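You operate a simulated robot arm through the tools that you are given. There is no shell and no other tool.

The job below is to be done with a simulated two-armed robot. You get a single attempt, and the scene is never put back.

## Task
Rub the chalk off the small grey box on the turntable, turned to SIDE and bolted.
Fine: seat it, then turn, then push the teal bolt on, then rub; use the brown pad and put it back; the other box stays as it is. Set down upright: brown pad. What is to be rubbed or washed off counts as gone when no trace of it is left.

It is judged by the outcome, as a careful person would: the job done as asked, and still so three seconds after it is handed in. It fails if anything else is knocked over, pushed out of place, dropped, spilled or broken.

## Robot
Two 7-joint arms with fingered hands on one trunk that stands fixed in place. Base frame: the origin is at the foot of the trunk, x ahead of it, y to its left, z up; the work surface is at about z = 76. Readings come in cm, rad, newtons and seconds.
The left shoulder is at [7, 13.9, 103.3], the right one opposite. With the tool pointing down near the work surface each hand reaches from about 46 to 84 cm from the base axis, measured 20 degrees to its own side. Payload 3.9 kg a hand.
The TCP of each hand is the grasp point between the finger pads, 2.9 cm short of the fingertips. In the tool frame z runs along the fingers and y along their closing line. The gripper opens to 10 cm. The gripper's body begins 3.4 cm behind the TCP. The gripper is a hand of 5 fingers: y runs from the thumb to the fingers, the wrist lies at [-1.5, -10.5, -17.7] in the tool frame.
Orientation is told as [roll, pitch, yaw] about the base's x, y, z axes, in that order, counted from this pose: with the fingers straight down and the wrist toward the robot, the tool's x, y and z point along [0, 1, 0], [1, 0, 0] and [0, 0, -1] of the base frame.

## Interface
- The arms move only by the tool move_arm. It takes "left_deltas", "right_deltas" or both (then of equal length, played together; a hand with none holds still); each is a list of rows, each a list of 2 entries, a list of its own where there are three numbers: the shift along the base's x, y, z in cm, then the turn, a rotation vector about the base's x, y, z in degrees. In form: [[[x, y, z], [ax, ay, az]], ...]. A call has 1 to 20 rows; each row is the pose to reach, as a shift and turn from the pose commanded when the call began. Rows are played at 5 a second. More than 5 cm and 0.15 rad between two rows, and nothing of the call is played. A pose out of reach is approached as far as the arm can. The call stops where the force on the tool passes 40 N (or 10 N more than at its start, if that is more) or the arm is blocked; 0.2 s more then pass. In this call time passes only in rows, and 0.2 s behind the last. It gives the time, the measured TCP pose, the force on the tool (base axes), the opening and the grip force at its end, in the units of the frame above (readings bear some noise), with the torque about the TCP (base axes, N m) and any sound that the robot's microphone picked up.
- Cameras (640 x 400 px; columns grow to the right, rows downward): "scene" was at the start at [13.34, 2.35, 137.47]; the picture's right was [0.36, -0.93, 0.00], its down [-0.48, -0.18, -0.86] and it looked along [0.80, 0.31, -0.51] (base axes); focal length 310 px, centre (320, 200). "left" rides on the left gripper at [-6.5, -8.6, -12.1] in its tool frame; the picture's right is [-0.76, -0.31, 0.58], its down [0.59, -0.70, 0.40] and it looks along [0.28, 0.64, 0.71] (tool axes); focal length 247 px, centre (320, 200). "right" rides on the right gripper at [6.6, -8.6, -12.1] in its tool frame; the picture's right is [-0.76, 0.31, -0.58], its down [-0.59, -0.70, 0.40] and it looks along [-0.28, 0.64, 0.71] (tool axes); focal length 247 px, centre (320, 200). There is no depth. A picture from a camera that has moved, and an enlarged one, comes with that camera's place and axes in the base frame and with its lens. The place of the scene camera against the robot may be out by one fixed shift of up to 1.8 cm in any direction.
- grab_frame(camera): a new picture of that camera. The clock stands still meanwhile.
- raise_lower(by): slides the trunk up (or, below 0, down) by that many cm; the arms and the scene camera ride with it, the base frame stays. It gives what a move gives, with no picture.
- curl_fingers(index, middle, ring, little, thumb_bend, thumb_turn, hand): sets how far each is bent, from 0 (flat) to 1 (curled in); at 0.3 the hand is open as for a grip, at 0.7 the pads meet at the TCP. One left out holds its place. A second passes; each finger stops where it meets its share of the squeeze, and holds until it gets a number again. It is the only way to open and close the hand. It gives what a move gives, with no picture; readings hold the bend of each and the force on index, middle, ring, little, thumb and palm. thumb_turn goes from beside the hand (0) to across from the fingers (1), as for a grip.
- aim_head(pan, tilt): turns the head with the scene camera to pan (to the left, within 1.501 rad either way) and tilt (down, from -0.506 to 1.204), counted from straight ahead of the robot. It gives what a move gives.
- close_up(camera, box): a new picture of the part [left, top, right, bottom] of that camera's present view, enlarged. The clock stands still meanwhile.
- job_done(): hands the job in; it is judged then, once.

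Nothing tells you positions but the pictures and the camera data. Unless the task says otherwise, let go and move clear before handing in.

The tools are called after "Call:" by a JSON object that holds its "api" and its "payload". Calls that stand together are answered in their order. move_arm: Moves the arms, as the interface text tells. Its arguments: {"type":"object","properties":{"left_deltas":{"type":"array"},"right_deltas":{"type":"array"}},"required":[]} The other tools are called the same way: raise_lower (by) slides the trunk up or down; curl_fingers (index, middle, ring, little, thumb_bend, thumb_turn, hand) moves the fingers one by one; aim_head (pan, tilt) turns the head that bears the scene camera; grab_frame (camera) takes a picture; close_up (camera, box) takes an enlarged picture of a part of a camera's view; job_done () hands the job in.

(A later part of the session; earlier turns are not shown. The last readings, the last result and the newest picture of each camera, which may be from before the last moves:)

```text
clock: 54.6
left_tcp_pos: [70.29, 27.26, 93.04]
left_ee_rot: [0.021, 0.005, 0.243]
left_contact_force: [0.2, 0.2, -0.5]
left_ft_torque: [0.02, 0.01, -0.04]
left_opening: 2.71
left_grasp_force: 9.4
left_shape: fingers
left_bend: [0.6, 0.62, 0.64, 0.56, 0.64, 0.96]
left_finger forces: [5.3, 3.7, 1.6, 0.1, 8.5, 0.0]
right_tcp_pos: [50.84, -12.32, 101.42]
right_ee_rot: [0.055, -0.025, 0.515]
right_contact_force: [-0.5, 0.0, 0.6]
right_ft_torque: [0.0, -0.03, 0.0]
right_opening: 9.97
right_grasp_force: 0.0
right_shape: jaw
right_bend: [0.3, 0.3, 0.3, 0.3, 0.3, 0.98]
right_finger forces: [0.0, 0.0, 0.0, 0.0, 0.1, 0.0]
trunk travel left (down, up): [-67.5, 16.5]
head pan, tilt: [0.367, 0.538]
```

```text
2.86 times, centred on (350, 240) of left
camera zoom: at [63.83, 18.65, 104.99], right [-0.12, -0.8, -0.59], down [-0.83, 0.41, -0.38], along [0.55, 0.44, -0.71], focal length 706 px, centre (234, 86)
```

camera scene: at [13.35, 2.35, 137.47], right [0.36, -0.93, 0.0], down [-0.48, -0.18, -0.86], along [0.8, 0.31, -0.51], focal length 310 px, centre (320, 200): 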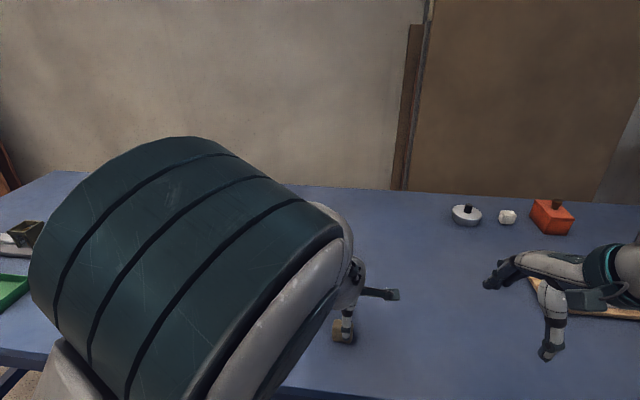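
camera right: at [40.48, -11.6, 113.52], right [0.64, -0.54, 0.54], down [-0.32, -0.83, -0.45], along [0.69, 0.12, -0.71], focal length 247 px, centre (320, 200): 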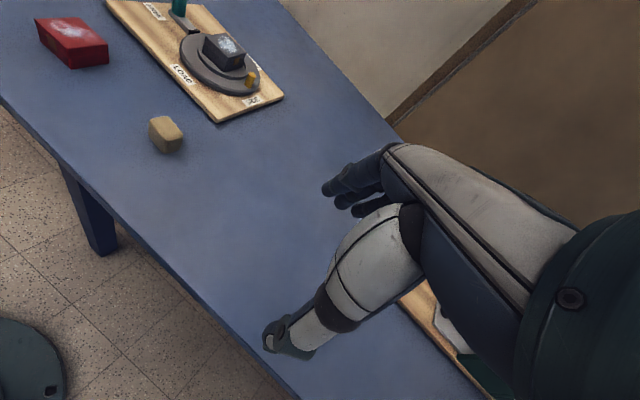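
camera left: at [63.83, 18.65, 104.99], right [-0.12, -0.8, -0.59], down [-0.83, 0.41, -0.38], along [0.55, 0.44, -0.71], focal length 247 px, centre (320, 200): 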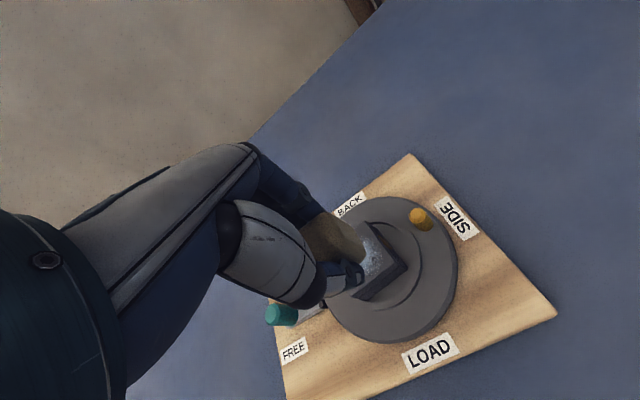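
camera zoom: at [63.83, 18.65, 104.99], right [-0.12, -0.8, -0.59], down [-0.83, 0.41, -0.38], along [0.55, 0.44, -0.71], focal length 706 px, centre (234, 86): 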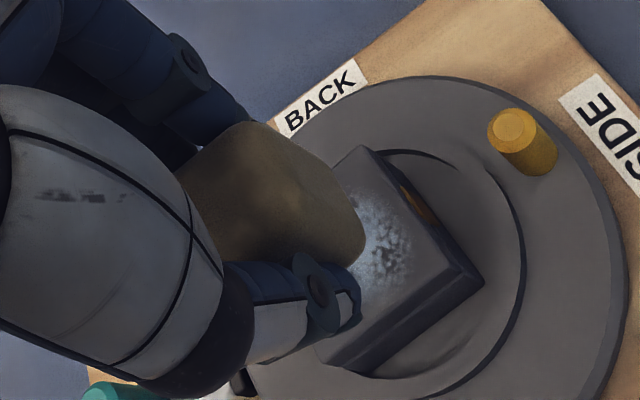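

The thumb tip is flush with the pad's bottom, so I should regrip higher before rubbing. I'll rest the pad on the box top, which is a stable support, then open, raise the hand about 1.2 cm and grip again. First I'll align over the box.

Call:
{"api": "move_arm", "payload": {"left_deltas": [[[0.8, 0.4, 0], [-0.6, 0, 0.6]], [[1.6, 0.8, -1.5], [-1.2, 0, 1.2]], [[1.6, 0.8, -4.0], [-1.2, 0, 1.2]], [[1.6, 0.8, -5.0], [-1.2, 0, 1.2]], [[1.6, 0.8, -5.0], [-1.2, 0, 1.2]]]}}

Call:
{"api": "close_up", "payload": {"camera": "left", "box": [270, 170, 430, 310]}}

Call:
{"api": "close_up", "payload": {"camera": "right", "box": [190, 0, 280, 80]}}

Call:
{"api": "close_up", "payload": {"camera": "scene", "box": [275, 220, 345, 280]}}

```text
clock: 55.8
left_tcp_pos: [72.07, 28.07, 88.04]
left_ee_rot: [0.001, 0.013, 0.264]
left_contact_force: [1.0, -0.3, -0.5]
left_ft_torque: [-0.03, 0.01, -0.03]
left_opening: 2.71
left_grasp_force: 9.4
left_shape: fingers
left_bend: [0.6, 0.62, 0.64, 0.56, 0.64, 0.96]
left_finger forces: [5.4, 3.7, 1.6, 0.0, 8.4, 0.0]
right_tcp_pos: [50.91, -12.25, 101.46]
right_ee_rot: [0.055, -0.024, 0.515]
right_contact_force: [-0.1, -0.2, 0.6]
right_ft_torque: [-0.02, -0.01, 0.03]
right_opening: 10.01
right_grasp_force: 0.0
right_shape: jaw
right_bend: [0.3, 0.3, 0.3, 0.3, 0.3, 0.98]
right_finger forces: [0.0, 0.1, 0.0, 0.0, 0.0, 0.1]
trunk travel left (down, up): [-67.5, 16.5]
head pan, tilt: [0.367, 0.538]
```

```text
2.86 times, centred on (350, 240) of left
camera zoom: at [65.75, 19.5, 100.12], right [-0.11, -0.81, -0.57], down [-0.84, 0.38, -0.39], along [0.54, 0.44, -0.72], focal length 706 px, centre (234, 86)
```

zoom: 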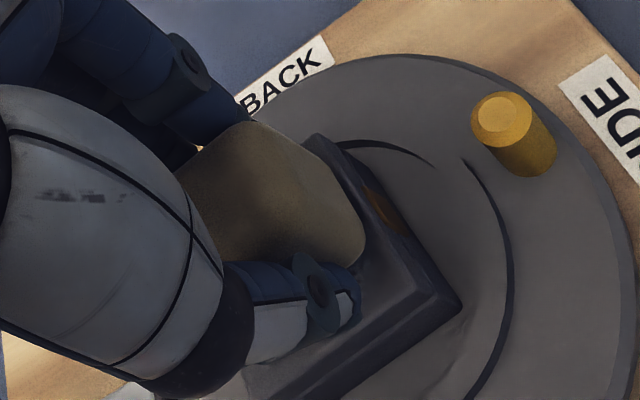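

```text
5.00 times, centred on (235, 40) of right
camera zoom: at [40.23, -11.35, 113.66], right [0.64, -0.54, 0.54], down [-0.32, -0.83, -0.45], along [0.69, 0.11, -0.71], focal length 1235 px, centre (745, 1000)
```

zoom: 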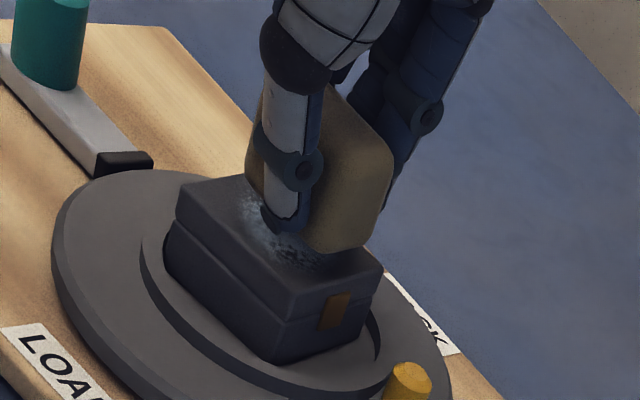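

```text
6.67 times, centred on (310, 250) of scene
camera zoom: at [13.35, 2.36, 137.47], right [0.36, -0.93, 0.0], down [-0.48, -0.18, -0.86], along [0.8, 0.31, -0.51], focal length 2069 px, centre (387, -133)
```

zoom: 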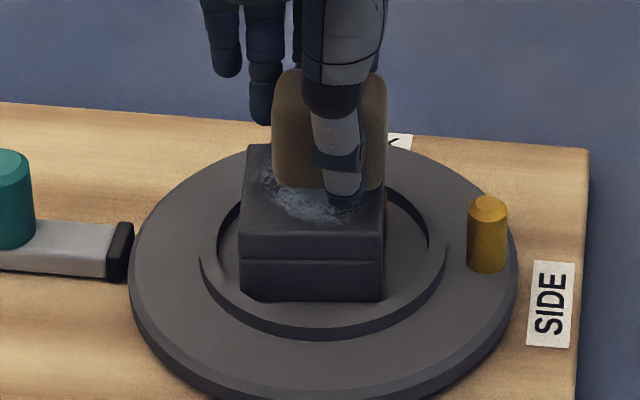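

The pad is about 0.6 cm too far right over the box. I'll shift it and lower until it touches.

Call:
{"api": "move_arm", "payload": {"left_deltas": [[[-0.2, 0.55, 0], [0, -0.7, 0]], [[-0.2, 0.55, -0.5], [0, -0.7, 0]], [[-0.2, 0.55, -0.9], [0, -0.7, 0]], [[-0.2, 0.55, -0.9], [0, -0.7, 0]]]}}

Call:
{"api": "move_arm", "payload": {"left_deltas": [[[0, 0, -0.25], [0, 0, 0]], [[0, 0, -0.4], [0, 0, 0]]]}}

Call:
{"api": "close_up", "payload": {"camera": "right", "box": [190, 0, 280, 80]}}

Call:
{"api": "close_up", "payload": {"camera": "scene", "box": [275, 220, 345, 280]}}

```text
clock: 56.8
left_tcp_pos: [72.0, 28.55, 87.13]
left_ee_rot: [-0.003, -0.001, 0.264]
left_contact_force: [0.8, 0.5, -0.5]
left_ft_torque: [0.02, -0.01, -0.01]
left_opening: 2.72
left_grasp_force: 9.8
left_shape: fingers
left_bend: [0.6, 0.62, 0.64, 0.56, 0.64, 0.96]
left_finger forces: [5.3, 3.7, 1.6, 0.0, 8.5, 0.0]
right_tcp_pos: [50.91, -12.15, 101.4]
right_ee_rot: [0.055, -0.024, 0.516]
right_contact_force: [0.2, 0.1, -0.5]
right_ft_torque: [0.03, 0.01, 0.02]
right_opening: 10.0
right_grasp_force: 0.1
right_shape: jaw
right_bend: [0.3, 0.3, 0.3, 0.3, 0.3, 0.98]
right_finger forces: [0.1, 0.1, 0.0, 0.0, 0.0, 0.0]
trunk travel left (down, up): [-67.5, 16.5]
head pan, tilt: [0.367, 0.538]
```

```text
clock: 57.4
left_tcp_pos: [72.07, 28.56, 86.92]
left_ee_rot: [-0.001, -0.003, 0.262]
left_contact_force: [-0.8, 0.5, 4.1]
left_ft_torque: [-0.05, 0.07, -0.01]
left_opening: 2.72
left_grasp_force: 10.3
left_shape: fingers
left_bend: [0.6, 0.62, 0.64, 0.56, 0.64, 0.96]
left_finger forces: [5.7, 3.8, 1.8, 0.0, 9.0, 0.1]
right_tcp_pos: [50.94, -12.19, 101.5]
right_ee_rot: [0.056, -0.027, 0.516]
right_contact_force: [0.4, 0.7, -0.1]
right_ft_torque: [0.0, 0.0, 0.02]
right_opening: 9.99
right_grasp_force: 0.0
right_shape: jaw
right_bend: [0.3, 0.3, 0.3, 0.3, 0.3, 0.98]
right_finger forces: [0.1, 0.0, 0.1, 0.1, 0.1, 0.0]
trunk travel left (down, up): [-67.5, 16.5]
head pan, tilt: [0.367, 0.538]
```

```text
5.00 times, centred on (235, 40) of right
camera zoom: at [40.16, -11.36, 113.69], right [0.64, -0.54, 0.54], down [-0.32, -0.83, -0.45], along [0.69, 0.11, -0.71], focal length 1235 px, centre (745, 1000)
```

zoom: 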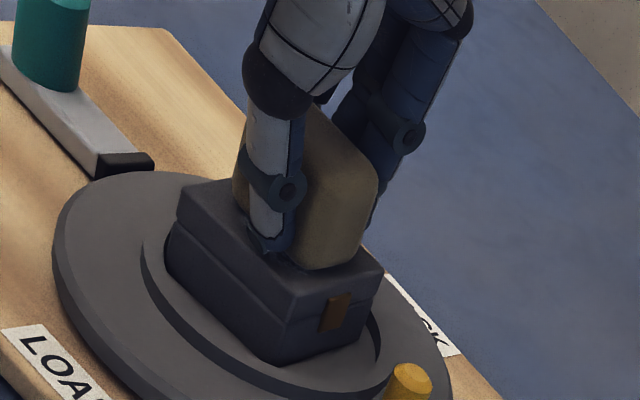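

```text
6.67 times, centred on (310, 250) of scene
camera zoom: at [13.26, 2.34, 137.49], right [0.36, -0.93, 0.0], down [-0.48, -0.18, -0.86], along [0.8, 0.31, -0.51], focal length 2069 px, centre (387, -133)
```

zoom: 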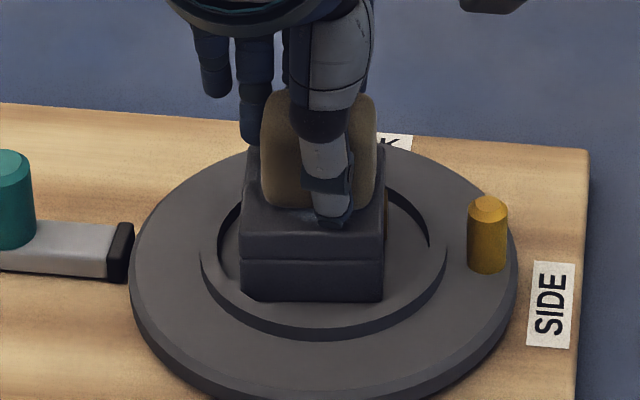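

The pad rests on the box top (4 N). I'll open slightly, raise the hand 1.2 cm and regrip higher on the pad.

Call:
{"api": "curl_fingers", "payload": {"hand": "left", "index": 0.53, "middle": 0.53, "ring": 0.53, "little": 0.5, "thumb_bend": 0.55}}

Call:
{"api": "move_arm", "payload": {"left_deltas": [[[0, 0, 0.4], [0, 0, 0]], [[0, 0, 0.9], [0, 0, 0]], [[0, 0, 1.35], [0, 0, 0]], [[0, 0, 1.35], [0, 0, 0]]]}}

Call:
{"api": "close_up", "payload": {"camera": "right", "box": [190, 0, 280, 80]}}

Call:
{"api": "close_up", "payload": {"camera": "scene", "box": [275, 220, 345, 280]}}

Call:
{"api": "close_up", "payload": {"camera": "left", "box": [270, 170, 430, 310]}}

```text
clock: 58.4
left_tcp_pos: [72.06, 28.39, 86.63]
left_ee_rot: [-0.003, 0.0, 0.263]
left_contact_force: [0.0, 0.4, -0.1]
left_ft_torque: [0.01, -0.01, 0.02]
left_opening: 3.99
left_grasp_force: 0.0
left_shape: fingers
left_bend: [0.53, 0.53, 0.53, 0.5, 0.55, 0.97]
left_finger forces: [0.0, 0.0, 0.1, 0.0, 0.0, 0.0]
right_tcp_pos: [50.85, -12.13, 101.4]
right_ee_rot: [0.055, -0.029, 0.516]
right_contact_force: [-0.1, 0.4, 0.7]
right_ft_torque: [0.0, 0.02, 0.01]
right_opening: 10.0
right_grasp_force: 0.1
right_shape: jaw
right_bend: [0.3, 0.3, 0.3, 0.3, 0.3, 0.98]
right_finger forces: [0.0, 0.0, 0.0, 0.0, 0.0, 0.0]
trunk travel left (down, up): [-67.5, 16.5]
head pan, tilt: [0.367, 0.538]
```

```text
clock: 59.4
left_tcp_pos: [72.07, 28.53, 88.21]
left_ee_rot: [-0.001, 0.001, 0.264]
left_contact_force: [0.6, -0.4, 0.0]
left_ft_torque: [0.02, -0.01, 0.01]
left_opening: 3.99
left_grasp_force: 0.0
left_shape: fingers
left_bend: [0.53, 0.53, 0.53, 0.5, 0.55, 0.97]
left_finger forces: [0.1, 0.1, 0.0, 0.0, 0.1, 0.0]
right_tcp_pos: [50.92, -12.16, 101.44]
right_ee_rot: [0.055, -0.025, 0.514]
right_contact_force: [-0.1, -0.7, 0.6]
right_ft_torque: [0.02, 0.0, 0.01]
right_opening: 10.0
right_grasp_force: 0.1
right_shape: jaw
right_bend: [0.3, 0.3, 0.3, 0.3, 0.3, 0.98]
right_finger forces: [0.0, 0.0, 0.0, 0.0, 0.0, 0.0]
trunk travel left (down, up): [-67.5, 16.5]
head pan, tilt: [0.367, 0.538]
```

```text
5.00 times, centred on (235, 40) of right
camera zoom: at [40.23, -11.35, 113.66], right [0.64, -0.54, 0.54], down [-0.32, -0.83, -0.45], along [0.69, 0.11, -0.71], focal length 1235 px, centre (745, 1000)
```

zoom: 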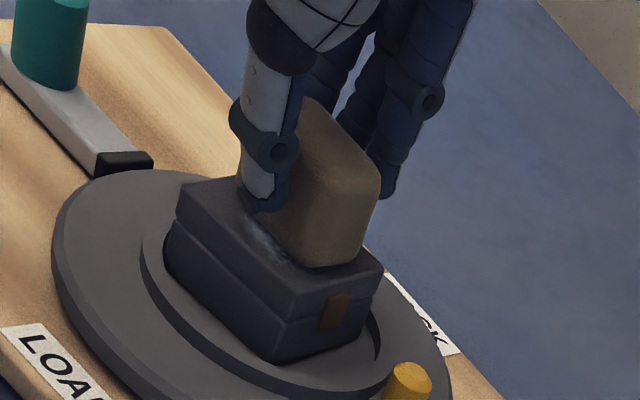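

```text
6.67 times, centred on (310, 250) of scene
camera zoom: at [13.35, 2.36, 137.47], right [0.36, -0.93, 0.0], down [-0.48, -0.18, -0.86], along [0.8, 0.31, -0.51], focal length 2069 px, centre (387, -133)
```

zoom: 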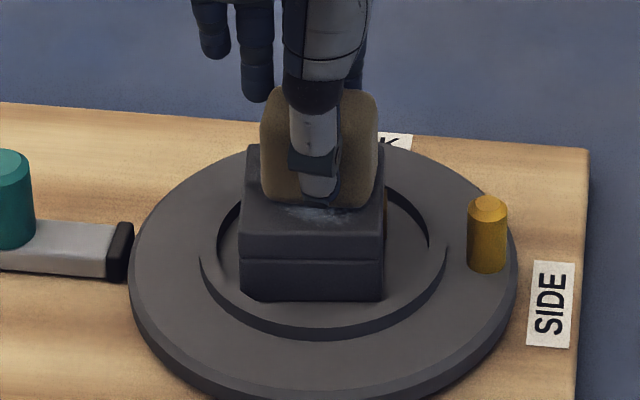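

```text
2.86 times, centred on (350, 240) of left
camera zoom: at [65.63, 20.08, 100.15], right [-0.1, -0.81, -0.58], down [-0.83, 0.38, -0.4], along [0.55, 0.44, -0.71], focal length 706 px, centre (234, 86)
```

zoom: 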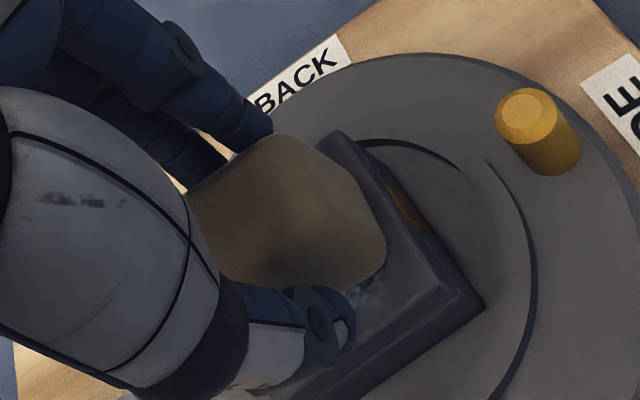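

The pad stands on the box and the fingertips are now about 1.5 cm above its bottom. I'll close on it.

Call:
{"api": "curl_fingers", "payload": {"hand": "left", "index": 0.66, "middle": 0.66, "ring": 0.64, "little": 0.5, "thumb_bend": 0.7}}

Call:
{"api": "close_up", "payload": {"camera": "right", "box": [190, 0, 280, 80]}}

Call:
{"api": "close_up", "payload": {"camera": "scene", "box": [275, 220, 345, 280]}}

Call:
{"api": "close_up", "payload": {"camera": "left", "box": [270, 170, 430, 310]}}

```text
clock: 60.4
left_tcp_pos: [72.18, 28.53, 88.19]
left_ee_rot: [-0.002, 0.0, 0.263]
left_contact_force: [-1.2, 1.1, 1.3]
left_ft_torque: [0.01, 0.03, -0.03]
left_opening: 2.74
left_grasp_force: 9.1
left_shape: fingers
left_bend: [0.6, 0.62, 0.64, 0.5, 0.63, 0.97]
left_finger forces: [5.4, 3.6, 0.1, 0.0, 8.6, 0.0]
right_tcp_pos: [50.75, -12.07, 101.34]
right_ee_rot: [0.056, -0.026, 0.516]
right_contact_force: [-0.1, 0.3, -0.4]
right_ft_torque: [0.01, -0.02, 0.03]
right_opening: 10.02
right_grasp_force: 0.1
right_shape: jaw
right_bend: [0.3, 0.3, 0.3, 0.3, 0.3, 0.98]
right_finger forces: [0.0, 0.1, 0.0, 0.0, 0.0, 0.0]
trunk travel left (down, up): [-67.5, 16.5]
head pan, tilt: [0.367, 0.538]
```

```text
5.00 times, centred on (235, 40) of right
camera zoom: at [40.19, -11.35, 113.67], right [0.64, -0.54, 0.54], down [-0.32, -0.83, -0.45], along [0.69, 0.11, -0.71], focal length 1235 px, centre (745, 1000)
```

zoom: 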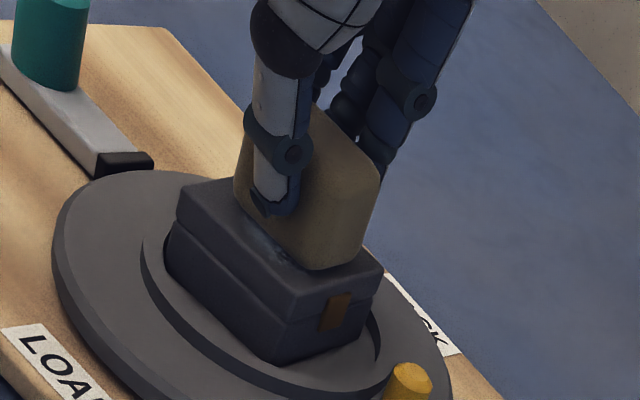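

```text
6.67 times, centred on (310, 250) of scene
camera zoom: at [13.31, 2.35, 137.48], right [0.36, -0.93, 0.0], down [-0.48, -0.18, -0.86], along [0.8, 0.31, -0.51], focal length 2069 px, centre (387, -133)
```

zoom: 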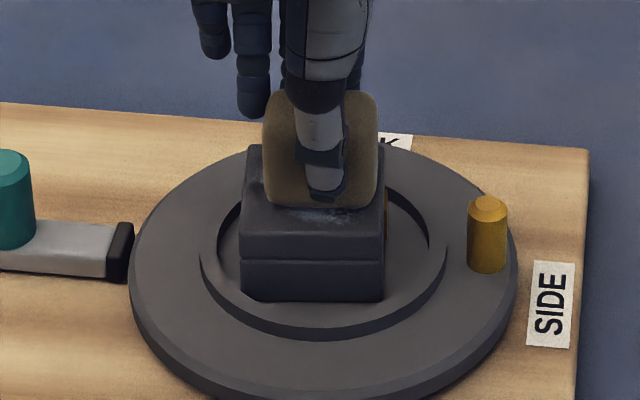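

```text
2.86 times, centred on (350, 240) of left
camera zoom: at [65.61, 20.07, 100.17], right [-0.1, -0.81, -0.58], down [-0.83, 0.38, -0.4], along [0.55, 0.44, -0.71], focal length 706 px, centre (234, 86)
```

zoom: 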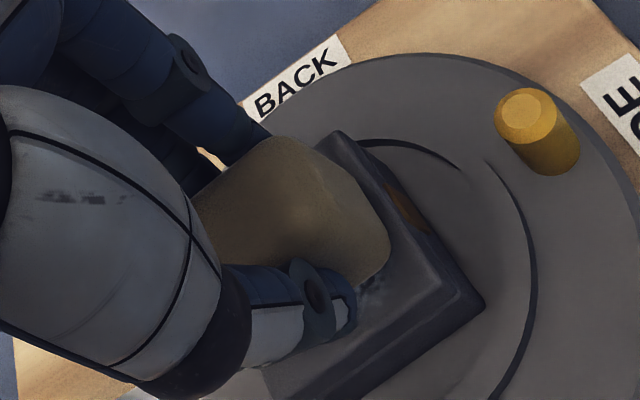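

The grip is good at 9 N. I'll press lightly and check the force before rubbing.

Call:
{"api": "move_arm", "payload": {"left_deltas": [[[0, 0, -0.1], [0, 0, 0]], [[0, 0, -0.15], [0, 0, 0]]]}}

```text
clock: 61.0
left_tcp_pos: [72.05, 28.5, 88.23]
left_ee_rot: [-0.005, -0.003, 0.265]
left_contact_force: [1.1, 1.5, 7.5]
left_ft_torque: [-0.02, 0.03, -0.04]
left_opening: 2.76
left_grasp_force: 10.3
left_shape: fingers
left_bend: [0.6, 0.62, 0.64, 0.5, 0.63, 0.97]
left_finger forces: [6.7, 4.1, 0.3, 0.1, 8.9, 0.0]
right_tcp_pos: [50.9, -12.21, 101.37]
right_ee_rot: [0.055, -0.028, 0.515]
right_contact_force: [-0.2, 0.1, -0.4]
right_ft_torque: [0.03, 0.0, 0.02]
right_opening: 10.0
right_grasp_force: 0.1
right_shape: jaw
right_bend: [0.3, 0.3, 0.3, 0.3, 0.3, 0.98]
right_finger forces: [0.1, 0.1, 0.0, 0.0, 0.0, 0.1]
trunk travel left (down, up): [-67.5, 16.5]
head pan, tilt: [0.367, 0.538]
```

There's about 7.5 N of press. I'll start with a short back-and-forth rub and check that everything holds.

Call:
{"api": "move_arm", "payload": {"left_deltas": [[[-0.4, -0.1, 0], [0, 0, 0]], [[-0.8, -0.21, 0], [0, 0, 0]], [[-1.16, -0.31, 0], [0, 0, 0]], [[-0.8, -0.21, 0], [0, 0, 0]], [[-0.4, -0.1, 0], [0, 0, 0]], [[0, 0, 0], [0, 0, 0]]]}}

Call:
{"api": "close_up", "payload": {"camera": "right", "box": [190, 0, 280, 80]}}

Call:
{"api": "close_up", "payload": {"camera": "scene", "box": [275, 220, 345, 280]}}

```text
clock: 62.4
left_tcp_pos: [72.02, 28.57, 88.02]
left_ee_rot: [-0.001, 0.001, 0.264]
left_contact_force: [-2.4, -0.1, 7.5]
left_ft_torque: [-0.07, 0.21, -0.01]
left_opening: 2.73
left_grasp_force: 9.4
left_shape: fingers
left_bend: [0.61, 0.63, 0.64, 0.5, 0.64, 0.96]
left_finger forces: [5.1, 2.9, 0.0, 0.0, 10.5, 0.0]
right_tcp_pos: [50.84, -12.23, 101.46]
right_ee_rot: [0.054, -0.028, 0.515]
right_contact_force: [-1.0, -0.5, 0.9]
right_ft_torque: [-0.01, 0.01, -0.02]
right_opening: 10.01
right_grasp_force: 0.0
right_shape: jaw
right_bend: [0.3, 0.3, 0.3, 0.3, 0.3, 0.98]
right_finger forces: [0.0, 0.0, 0.0, 0.1, 0.1, 0.0]
trunk travel left (down, up): [-67.5, 16.5]
head pan, tilt: [0.367, 0.538]
```

```text
5.00 times, centred on (235, 40) of right
camera zoom: at [40.09, -11.4, 113.7], right [0.64, -0.54, 0.54], down [-0.32, -0.83, -0.45], along [0.69, 0.11, -0.71], focal length 1235 px, centre (745, 1000)
```

zoom: 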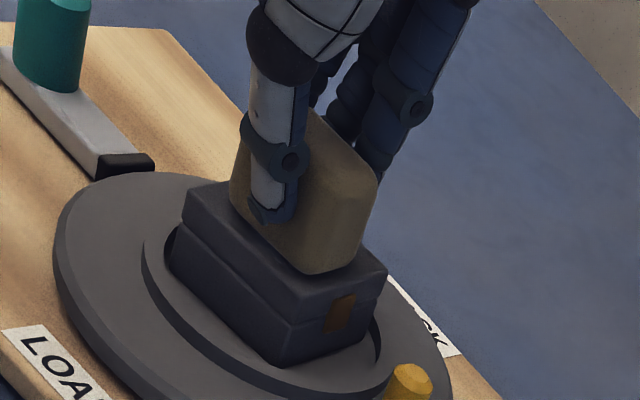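

```text
6.67 times, centred on (310, 250) of scene
camera zoom: at [13.18, 2.3, 137.49], right [0.36, -0.93, 0.0], down [-0.48, -0.18, -0.86], along [0.8, 0.31, -0.51], focal length 2069 px, centre (387, -133)
```

zoom: 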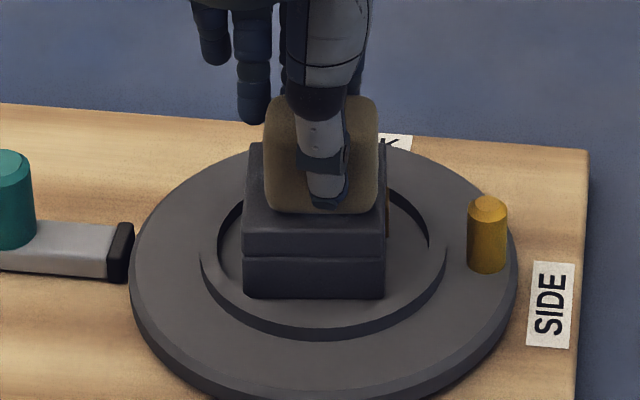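

It works, and the front patch of chalk is gone. I'll continue with a fuller rubbing pattern over the top.

Call:
{"api": "move_arm", "payload": {"left_deltas": [[[0.58, 0.16, 0], [0, 0, 0]], [[1.16, 0.31, 0], [0, 0, 0]], [[0.84, 0.74, 0], [0, 0, 0]], [[0.3, 0.81, 0], [0, 0, 0]], [[-0.18, 0.68, 0], [0, 0, 0]], [[-0.76, 0.52, 0], [0, 0, 0]], [[-1.34, 0.37, 0], [0, 0, 0]], [[-1.16, -0.31, 0], [0, 0, 0]], [[-0.98, -0.99, 0], [0, 0, 0]], [[-0.4, -0.84, 0], [0, 0, 0]], [[0.18, -0.68, 0], [0, 0, 0]], [[0.76, -0.52, 0], [0, 0, 0]], [[1.34, -0.37, 0], [0, 0, 0]], [[0.66, -0.13, 0], [0, 0, 0]], [[0, 0, 0], [0, 0, 0]]]}}

Call:
{"api": "close_up", "payload": {"camera": "right", "box": [190, 0, 280, 80]}}

Call:
{"api": "close_up", "payload": {"camera": "scene", "box": [275, 220, 345, 280]}}

Call:
{"api": "close_up", "payload": {"camera": "left", "box": [270, 170, 430, 310]}}

```text
clock: 65.6
left_tcp_pos: [72.15, 28.62, 88.03]
left_ee_rot: [-0.001, 0.0, 0.264]
left_contact_force: [1.0, -0.2, 2.4]
left_ft_torque: [-0.04, -0.02, 0.01]
left_opening: 2.72
left_grasp_force: 9.3
left_shape: fingers
left_bend: [0.61, 0.63, 0.64, 0.5, 0.64, 0.96]
left_finger forces: [6.1, 3.3, 0.2, 0.0, 8.5, 0.0]
right_tcp_pos: [50.9, -12.19, 101.43]
right_ee_rot: [0.055, -0.026, 0.515]
right_contact_force: [0.0, 0.1, 0.1]
right_ft_torque: [-0.01, 0.02, -0.02]
right_opening: 9.97
right_grasp_force: 0.2
right_shape: jaw
right_bend: [0.3, 0.3, 0.3, 0.3, 0.3, 0.98]
right_finger forces: [0.0, 0.0, 0.0, 0.0, 0.0, 0.1]
trunk travel left (down, up): [-67.5, 16.5]
head pan, tilt: [0.367, 0.538]
```

```text
5.00 times, centred on (235, 40) of right
camera zoom: at [40.18, -11.37, 113.67], right [0.64, -0.54, 0.54], down [-0.32, -0.83, -0.45], along [0.69, 0.11, -0.71], focal length 1235 px, centre (745, 1000)
```

zoom: 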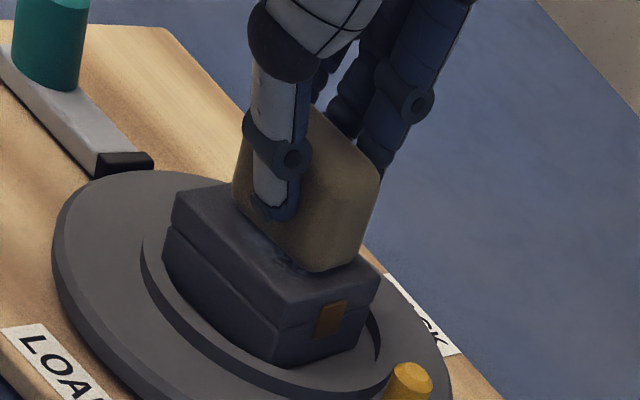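

```text
6.67 times, centred on (310, 250) of scene
camera zoom: at [13.29, 2.33, 137.48], right [0.36, -0.93, 0.0], down [-0.48, -0.18, -0.86], along [0.8, 0.31, -0.51], focal length 2069 px, centre (387, -133)
```

zoom: 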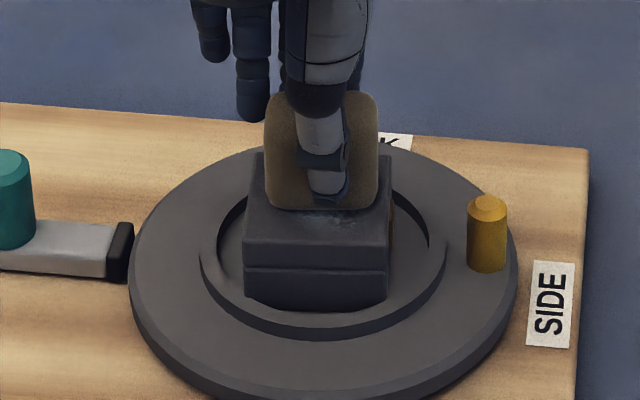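

```text
2.86 times, centred on (350, 240) of left
camera zoom: at [65.57, 20.07, 100.03], right [-0.1, -0.81, -0.58], down [-0.83, 0.38, -0.4], along [0.55, 0.44, -0.71], focal length 706 px, centre (234, 86)
```

zoom: 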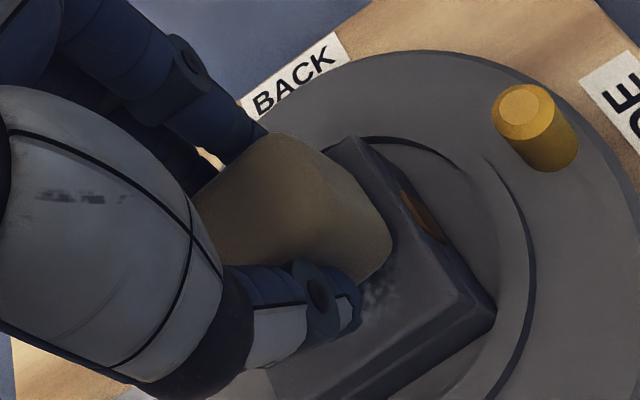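

A faint patch remains in front of the pad. I'll lift the pad to see what's left on the box top.

Call:
{"api": "move_arm", "payload": {"left_deltas": [[[0, 0, 1.5], [0, 0, 0]], [[0, 0, 4.0], [0, 0, 0]], [[1.0, 2.0, 6.0], [0, 0, 0]], [[1.0, 2.0, 6.0], [0, 0, 0]]]}}

Call:
{"api": "close_up", "payload": {"camera": "right", "box": [190, 10, 270, 80]}}

Call:
{"api": "close_up", "payload": {"camera": "scene", "box": [275, 220, 345, 280]}}

Call:
{"api": "close_up", "payload": {"camera": "left", "box": [270, 170, 470, 320]}}

```text
clock: 66.6
left_tcp_pos: [72.86, 30.47, 93.89]
left_ee_rot: [-0.002, 0.0, 0.265]
left_contact_force: [0.5, 0.1, -0.3]
left_ft_torque: [0.04, 0.02, 0.0]
left_opening: 2.76
left_grasp_force: 8.6
left_shape: fingers
left_bend: [0.61, 0.63, 0.64, 0.5, 0.64, 0.96]
left_finger forces: [5.2, 3.1, 0.0, 0.0, 8.3, 0.0]
right_tcp_pos: [50.85, -12.19, 101.28]
right_ee_rot: [0.056, -0.028, 0.515]
right_contact_force: [-0.3, 1.1, 0.3]
right_ft_torque: [0.01, 0.0, -0.01]
right_opening: 10.01
right_grasp_force: 0.0
right_shape: jaw
right_bend: [0.3, 0.3, 0.3, 0.3, 0.3, 0.98]
right_finger forces: [0.0, 0.1, 0.1, 0.1, 0.1, 0.1]
trunk travel left (down, up): [-67.5, 16.5]
head pan, tilt: [0.367, 0.538]
```

```text
5.71 times, centred on (230, 45) of right
camera zoom: at [40.21, -11.42, 113.65], right [0.64, -0.54, 0.54], down [-0.32, -0.83, -0.45], along [0.69, 0.11, -0.71], focal length 1411 px, centre (834, 1086)
```

zoom: 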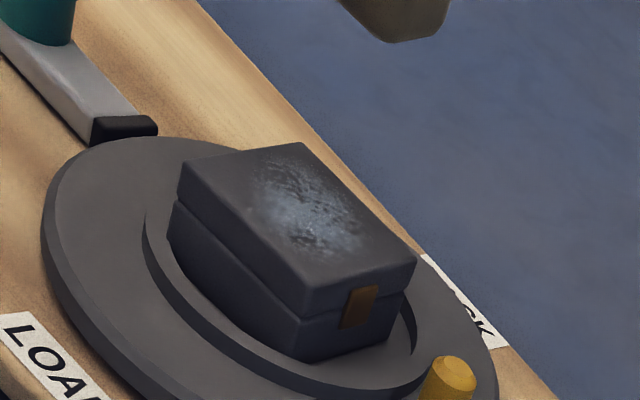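

```text
6.67 times, centred on (310, 250) of scene
camera zoom: at [13.32, 2.28, 137.48], right [0.36, -0.93, 0.0], down [-0.48, -0.18, -0.86], along [0.8, 0.31, -0.51], focal length 2069 px, centre (387, -133)
```

zoom: 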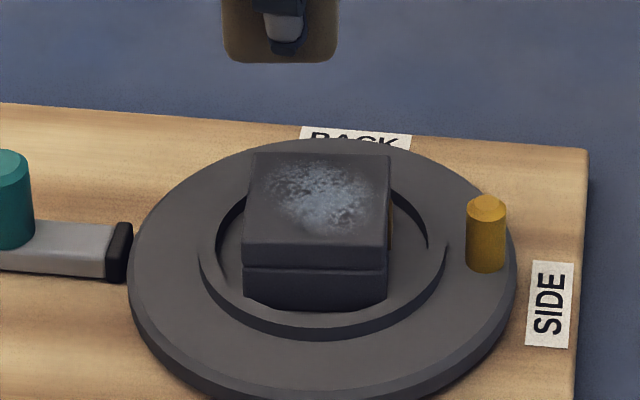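

```text
2.67 times, centred on (370, 245) of left
camera zoom: at [66.43, 21.96, 106.03], right [-0.1, -0.81, -0.58], down [-0.83, 0.38, -0.4], along [0.55, 0.44, -0.71], focal length 659 px, centre (187, 80)
```

zoom: 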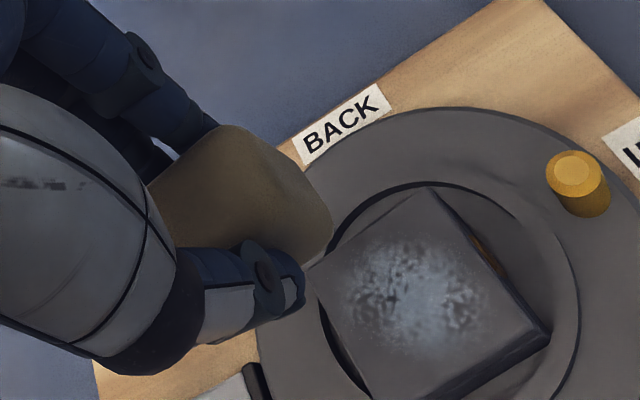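

The chalk has faded but isn't gone, so more rubbing is needed. I'll recentre the pad over the chalk (TCP about (71.65, 27.9)) and rub in circles.

Call:
{"api": "move_arm", "payload": {"left_deltas": [[[-0.6, -1.3, -2.0], [0, 0, 0]], [[-1.25, -2.55, -4.5], [0, 0, 0]], [[-1.25, -2.55, -5.4], [0, 0, 0]], [[-1.25, -2.55, -5.7], [0, 0, 0]], [[-1.25, -2.55, -5.85], [0, 0, 0]]]}}

```text
clock: 67.8
left_tcp_pos: [71.76, 28.06, 88.03]
left_ee_rot: [-0.001, 0.001, 0.264]
left_contact_force: [-0.4, -0.4, -0.3]
left_ft_torque: [0.01, -0.01, 0.02]
left_opening: 2.78
left_grasp_force: 7.7
left_shape: fingers
left_bend: [0.61, 0.63, 0.64, 0.5, 0.64, 0.96]
left_finger forces: [5.2, 3.1, 0.0, 0.0, 8.2, 0.0]
right_tcp_pos: [50.91, -12.09, 101.42]
right_ee_rot: [0.056, -0.024, 0.515]
right_contact_force: [0.1, 0.5, -0.3]
right_ft_torque: [-0.02, -0.01, 0.01]
right_opening: 10.0
right_grasp_force: 0.1
right_shape: jaw
right_bend: [0.3, 0.3, 0.3, 0.3, 0.3, 0.98]
right_finger forces: [0.0, 0.0, 0.0, 0.0, 0.1, 0.0]
trunk travel left (down, up): [-67.5, 16.5]
head pan, tilt: [0.367, 0.538]
```

Call:
{"api": "move_arm", "payload": {"left_deltas": [[[0, 0, -0.15], [0, 0, 0]], [[0, 0, -0.25], [0, 0, 0]]]}}

```text
clock: 68.4
left_tcp_pos: [71.74, 28.04, 87.92]
left_ee_rot: [-0.001, -0.003, 0.265]
left_contact_force: [0.2, 0.7, 4.3]
left_ft_torque: [-0.02, 0.0, -0.01]
left_opening: 2.72
left_grasp_force: 8.8
left_shape: fingers
left_bend: [0.61, 0.63, 0.64, 0.5, 0.64, 0.96]
left_finger forces: [6.0, 3.3, 0.0, 0.1, 8.2, 0.1]
right_tcp_pos: [50.65, -12.18, 101.47]
right_ee_rot: [0.056, -0.026, 0.514]
right_contact_force: [0.1, 0.6, -0.8]
right_ft_torque: [-0.01, 0.01, -0.03]
right_opening: 9.97
right_grasp_force: 0.1
right_shape: jaw
right_bend: [0.3, 0.3, 0.3, 0.3, 0.3, 0.98]
right_finger forces: [0.0, 0.0, 0.0, 0.0, 0.1, 0.1]
trunk travel left (down, up): [-67.5, 16.5]
head pan, tilt: [0.367, 0.538]
```

The pad is in contact at 4.3 N. I'll rub in circles with slightly more press.

Call:
{"api": "move_arm", "payload": {"left_deltas": [[[0.6, 0, -0.06], [0, 0, 0]], [[1.1, 0, -0.06], [0, 0, 0]], [[0.95, 0.55, -0.06], [0, 0, 0]], [[0.55, 0.95, -0.06], [0, 0, 0]], [[0, 1.1, -0.06], [0, 0, 0]], [[-0.55, 0.95, -0.06], [0, 0, 0]], [[-0.95, 0.55, -0.06], [0, 0, 0]], [[-1.1, 0, -0.06], [0, 0, 0]], [[-0.95, -0.55, -0.06], [0, 0, 0]], [[-0.55, -0.95, -0.06], [0, 0, 0]], [[0, -1.1, -0.06], [0, 0, 0]], [[0.55, -0.95, -0.06], [0, 0, 0]], [[0.95, -0.55, -0.06], [0, 0, 0]], [[1.1, 0, -0.06], [0, 0, 0]], [[0.95, 0.55, -0.06], [0, 0, 0]], [[0.55, 0.95, -0.06], [0, 0, 0]], [[0, 1.1, -0.06], [0, 0, 0]], [[-0.55, 0.95, -0.06], [0, 0, 0]], [[-0.95, 0.55, -0.06], [0, 0, 0]], [[-1.1, 0, -0.06], [0, 0, 0]]]}}

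Call:
{"api": "close_up", "payload": {"camera": "right", "box": [190, 0, 280, 80]}}

Call:
{"api": "close_up", "payload": {"camera": "scene", "box": [275, 220, 345, 280]}}

```text
clock: 72.6
left_tcp_pos: [70.64, 28.02, 87.77]
left_ee_rot: [-0.002, 0.0, 0.263]
left_contact_force: [1.5, 1.8, 6.0]
left_ft_torque: [0.0, 0.05, 0.0]
left_opening: 2.78
left_grasp_force: 10.2
left_shape: fingers
left_bend: [0.6, 0.63, 0.64, 0.5, 0.64, 0.96]
left_finger forces: [6.6, 3.8, 0.2, 0.0, 9.2, 0.0]
right_tcp_pos: [50.79, -12.15, 101.41]
right_ee_rot: [0.057, -0.027, 0.515]
right_contact_force: [0.5, -0.5, -0.7]
right_ft_torque: [0.0, -0.01, -0.01]
right_opening: 10.0
right_grasp_force: 0.2
right_shape: jaw
right_bend: [0.3, 0.3, 0.3, 0.3, 0.3, 0.98]
right_finger forces: [0.1, 0.0, 0.0, 0.0, 0.1, 0.0]
trunk travel left (down, up): [-67.5, 16.5]
head pan, tilt: [0.367, 0.538]
```

```text
5.00 times, centred on (235, 40) of right
camera zoom: at [40.15, -11.39, 113.68], right [0.64, -0.54, 0.54], down [-0.32, -0.83, -0.45], along [0.69, 0.11, -0.71], focal length 1235 px, centre (745, 1000)
```

zoom: 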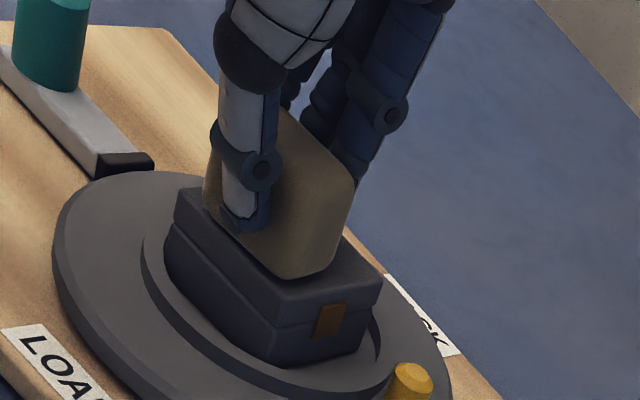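

```text
6.67 times, centred on (310, 250) of scene
camera zoom: at [13.25, 2.31, 137.49], right [0.36, -0.93, 0.0], down [-0.48, -0.18, -0.86], along [0.8, 0.31, -0.51], focal length 2069 px, centre (387, -133)
```

zoom: 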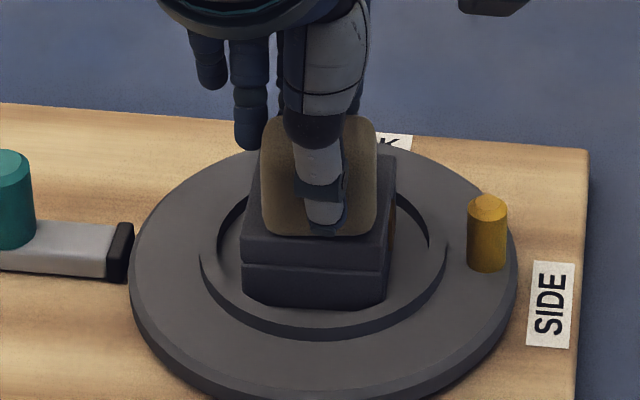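

The visible part of the top is clean now. I'll do another round of circles and strokes, then lift and inspect.

Call:
{"api": "move_arm", "payload": {"left_deltas": [[[0.15, -0.55, 0], [0, 0, 0]], [[0.55, -0.95, 0], [0, 0, 0]], [[1.1, -1.1, 0], [0, 0, 0]], [[1.65, -0.95, 0], [0, 0, 0]], [[2.05, -0.55, 0], [0, 0, 0]], [[2.2, 0, 0], [0, 0, 0]], [[2.05, 0.55, 0], [0, 0, 0]], [[1.65, 0.95, 0], [0, 0, 0]], [[1.1, 1.1, 0], [0, 0, 0]], [[0.55, 0.95, 0], [0, 0, 0]], [[0.15, 0.55, 0], [0, 0, 0]], [[0, 0, 0], [0, 0, 0]], [[0.5, 0.3, 0], [0, 0, 0]], [[1.1, 0.5, 0], [0, 0, 0]], [[1.7, 0.3, 0], [0, 0, 0]], [[2.2, 0, 0], [0, 0, 0]], [[1.7, -0.4, 0], [0, 0, 0]], [[1.1, -0.5, 0], [0, 0, 0]], [[0.6, -0.2, 0], [0, 0, 0]], [[1.1, 0, 0], [0, 0, 0]]]}}

Call:
{"api": "move_arm", "payload": {"left_deltas": [[[0, 0, 1.5], [0, 0, 0]], [[0, 0, 4.0], [0, 0, 0]], [[1.0, 2.5, 6.0], [0, 0, 0]], [[1.0, 2.5, 6.0], [0, 0, 0]]]}}

Call:
{"api": "close_up", "payload": {"camera": "right", "box": [190, 10, 270, 80]}}

Call:
{"api": "close_up", "payload": {"camera": "scene", "box": [275, 220, 345, 280]}}

Call:
{"api": "close_up", "payload": {"camera": "left", "box": [270, 170, 470, 320]}}

```text
clock: 76.8
left_tcp_pos: [71.87, 28.15, 87.92]
left_ee_rot: [-0.001, -0.001, 0.263]
left_contact_force: [-1.2, -0.5, 2.0]
left_ft_torque: [-0.04, 0.07, -0.04]
left_opening: 2.75
left_grasp_force: 9.0
left_shape: fingers
left_bend: [0.61, 0.63, 0.64, 0.5, 0.63, 0.96]
left_finger forces: [5.4, 2.7, 0.1, 0.0, 9.1, 0.1]
right_tcp_pos: [50.89, -12.04, 101.44]
right_ee_rot: [0.057, -0.025, 0.515]
right_contact_force: [0.1, -0.2, -0.3]
right_ft_torque: [0.02, -0.02, 0.0]
right_opening: 10.0
right_grasp_force: 0.0
right_shape: jaw
right_bend: [0.3, 0.3, 0.3, 0.3, 0.3, 0.98]
right_finger forces: [0.0, 0.1, 0.0, 0.1, 0.0, 0.0]
trunk travel left (down, up): [-67.5, 16.5]
head pan, tilt: [0.367, 0.538]
```

```text
clock: 77.8
left_tcp_pos: [72.88, 30.52, 93.71]
left_ee_rot: [-0.002, 0.0, 0.265]
left_contact_force: [0.9, -0.1, -0.4]
left_ft_torque: [0.01, 0.02, 0.03]
left_opening: 2.77
left_grasp_force: 7.8
left_shape: fingers
left_bend: [0.61, 0.63, 0.64, 0.5, 0.63, 0.96]
left_finger forces: [5.4, 2.9, 0.0, 0.0, 8.3, 0.1]
right_tcp_pos: [51.0, -12.13, 101.36]
right_ee_rot: [0.057, -0.026, 0.514]
right_contact_force: [0.2, -1.0, 0.1]
right_ft_torque: [-0.01, -0.02, 0.0]
right_opening: 9.99
right_grasp_force: 0.1
right_shape: jaw
right_bend: [0.3, 0.3, 0.3, 0.3, 0.3, 0.98]
right_finger forces: [0.0, 0.1, 0.0, 0.1, 0.0, 0.0]
trunk travel left (down, up): [-67.5, 16.5]
head pan, tilt: [0.367, 0.538]
```

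```text
5.71 times, centred on (230, 45) of right
camera zoom: at [40.2, -11.44, 113.65], right [0.64, -0.54, 0.54], down [-0.32, -0.83, -0.45], along [0.69, 0.11, -0.71], focal length 1411 px, centre (834, 1086)
```

zoom: 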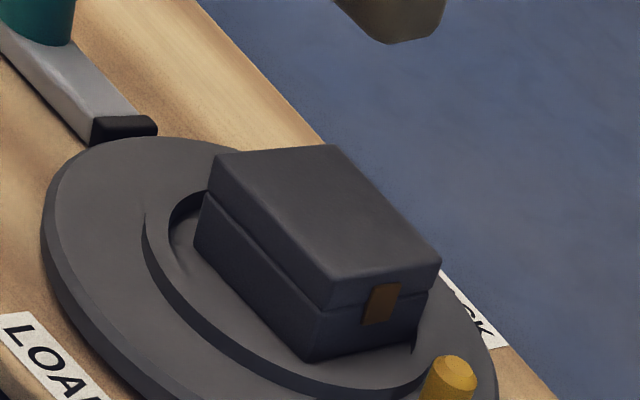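

```text
6.67 times, centred on (310, 250) of scene
camera zoom: at [13.31, 2.25, 137.48], right [0.36, -0.93, 0.0], down [-0.48, -0.18, -0.86], along [0.8, 0.31, -0.51], focal length 2069 px, centre (387, -133)
```

zoom: 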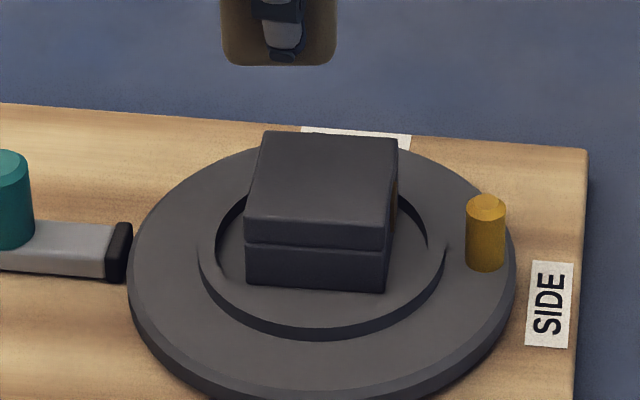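

```text
2.67 times, centred on (370, 245) of left
camera zoom: at [66.34, 21.93, 105.8], right [-0.1, -0.81, -0.58], down [-0.83, 0.38, -0.4], along [0.55, 0.44, -0.71], focal length 659 px, centre (187, 80)
```

zoom: 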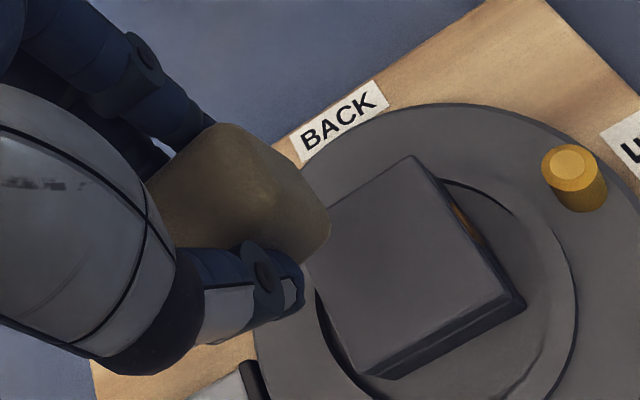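

The chalk is gone from the top. The box has shifted toward the back of the ring, so I'll check closely that it's still flat inside and that no trace is left.

Call:
{"api": "close_up", "payload": {"camera": "scene", "box": [292, 232, 332, 267]}}

Call:
{"api": "close_up", "payload": {"camera": "right", "box": [205, 25, 255, 75]}}

Call:
{"api": "close_up", "payload": {"camera": "left", "box": [340, 190, 420, 290]}}

```text
11.43 times, centred on (312, 250) of scene
camera zoom: at [13.31, 2.25, 137.48], right [0.36, -0.93, 0.0], down [-0.48, -0.18, -0.86], along [0.8, 0.31, -0.51], focal length 3546 px, centre (411, -366)
```

zoom: 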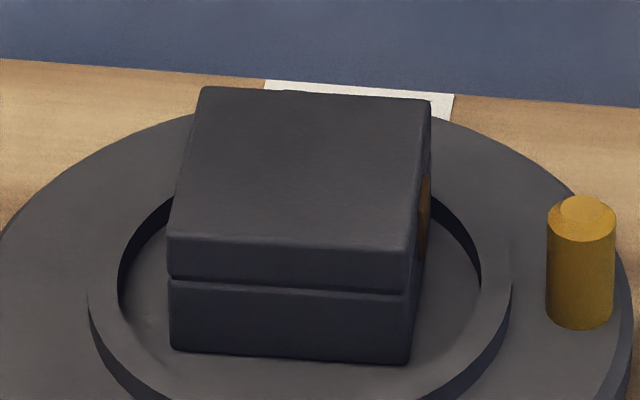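

```text
8.00 times, centred on (230, 50) of right
camera zoom: at [40.2, -11.44, 113.65], right [0.64, -0.54, 0.54], down [-0.32, -0.83, -0.45], along [0.69, 0.11, -0.71], focal length 1976 px, centre (1040, 1400)
```

zoom: 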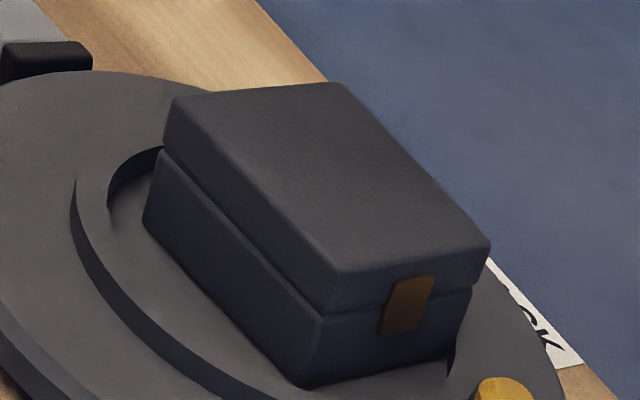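

```text
4.00 times, centred on (380, 240) of left
camera zoom: at [66.34, 21.93, 105.8], right [-0.1, -0.81, -0.58], down [-0.83, 0.38, -0.4], along [0.55, 0.44, -0.71], focal length 988 px, centre (80, 40)
```

zoom: 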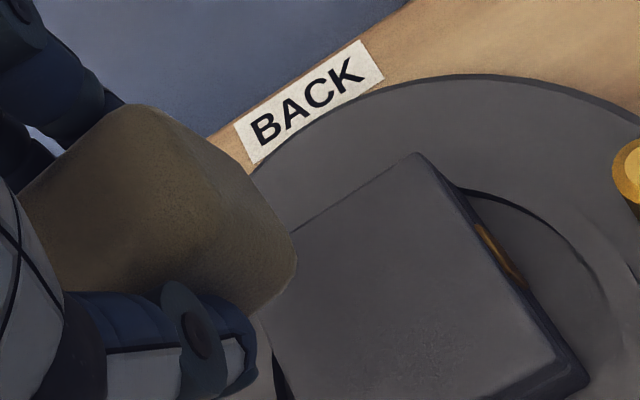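

The top is clean and the box is flat, but it rests against the back of the ring, about 0.6–0.8 cm off centre. I'll use the pad's friction to drag it gently back toward the centre, which also gives it a final wipe.

Call:
{"api": "move_arm", "payload": {"left_deltas": [[[-0.1, -1.2, -2.0], [0, 0, 0]], [[-0.2, -2.2, -4.5], [0, 0, 0]], [[-0.2, -2.2, -5.4], [0, 0, 0]], [[-0.2, -2.2, -5.65], [0, 0, 0]], [[-0.2, -2.2, -5.8], [0, 0, 0]]]}}

Call:
{"api": "move_arm", "payload": {"left_deltas": [[[0, 0, -0.1], [0, 0, 0]]]}}

```text
clock: 79.0
left_tcp_pos: [72.7, 28.25, 87.97]
left_ee_rot: [-0.003, 0.001, 0.264]
left_contact_force: [0.0, 0.3, -0.7]
left_ft_torque: [0.02, 0.0, -0.01]
left_opening: 2.77
left_grasp_force: 8.1
left_shape: fingers
left_bend: [0.61, 0.63, 0.64, 0.5, 0.63, 0.96]
left_finger forces: [5.4, 2.9, 0.0, 0.0, 8.3, 0.0]
right_tcp_pos: [50.93, -12.13, 101.42]
right_ee_rot: [0.057, -0.024, 0.515]
right_contact_force: [-0.9, -0.1, 0.0]
right_ft_torque: [0.01, 0.01, 0.01]
right_opening: 9.99
right_grasp_force: 0.0
right_shape: jaw
right_bend: [0.3, 0.3, 0.3, 0.3, 0.3, 0.98]
right_finger forces: [0.0, 0.0, 0.0, 0.1, 0.0, 0.0]
trunk travel left (down, up): [-67.5, 16.5]
head pan, tilt: [0.367, 0.538]
```

```text
clock: 79.4
left_tcp_pos: [72.73, 28.25, 87.81]
left_ee_rot: [0.0, -0.001, 0.263]
left_contact_force: [0.3, -0.6, 0.0]
left_ft_torque: [-0.03, 0.01, 0.0]
left_opening: 2.77
left_grasp_force: 8.5
left_shape: fingers
left_bend: [0.61, 0.63, 0.64, 0.5, 0.63, 0.96]
left_finger forces: [5.3, 2.8, 0.0, 0.0, 8.3, 0.1]
right_tcp_pos: [50.85, -12.12, 101.46]
right_ee_rot: [0.055, -0.024, 0.514]
right_contact_force: [-0.8, 0.2, 0.0]
right_ft_torque: [-0.03, 0.0, -0.02]
right_opening: 9.99
right_grasp_force: 0.1
right_shape: jaw
right_bend: [0.3, 0.3, 0.3, 0.3, 0.3, 0.98]
right_finger forces: [0.1, 0.0, 0.1, 0.1, 0.0, 0.0]
trunk travel left (down, up): [-67.5, 16.5]
head pan, tilt: [0.367, 0.538]
```

Call:
{"api": "move_arm", "payload": {"left_deltas": [[[0, 0, -0.1], [0, 0, 0]], [[0, 0, -0.2], [0, 0, 0]]]}}

```text
clock: 80.0
left_tcp_pos: [72.55, 28.32, 87.83]
left_ee_rot: [-0.004, -0.002, 0.264]
left_contact_force: [1.4, 0.5, 4.2]
left_ft_torque: [-0.04, 0.03, 0.01]
left_opening: 2.76
left_grasp_force: 9.1
left_shape: fingers
left_bend: [0.61, 0.63, 0.64, 0.5, 0.64, 0.96]
left_finger forces: [6.3, 3.2, 0.0, 0.0, 8.1, 0.0]
right_tcp_pos: [50.8, -12.17, 101.42]
right_ee_rot: [0.057, -0.028, 0.515]
right_contact_force: [0.6, 0.5, 0.6]
right_ft_torque: [0.02, 0.0, -0.03]
right_opening: 9.97
right_grasp_force: 0.1
right_shape: jaw
right_bend: [0.3, 0.3, 0.3, 0.3, 0.3, 0.98]
right_finger forces: [0.0, 0.1, 0.0, 0.1, 0.1, 0.0]
trunk travel left (down, up): [-67.5, 16.5]
head pan, tilt: [0.367, 0.538]
```

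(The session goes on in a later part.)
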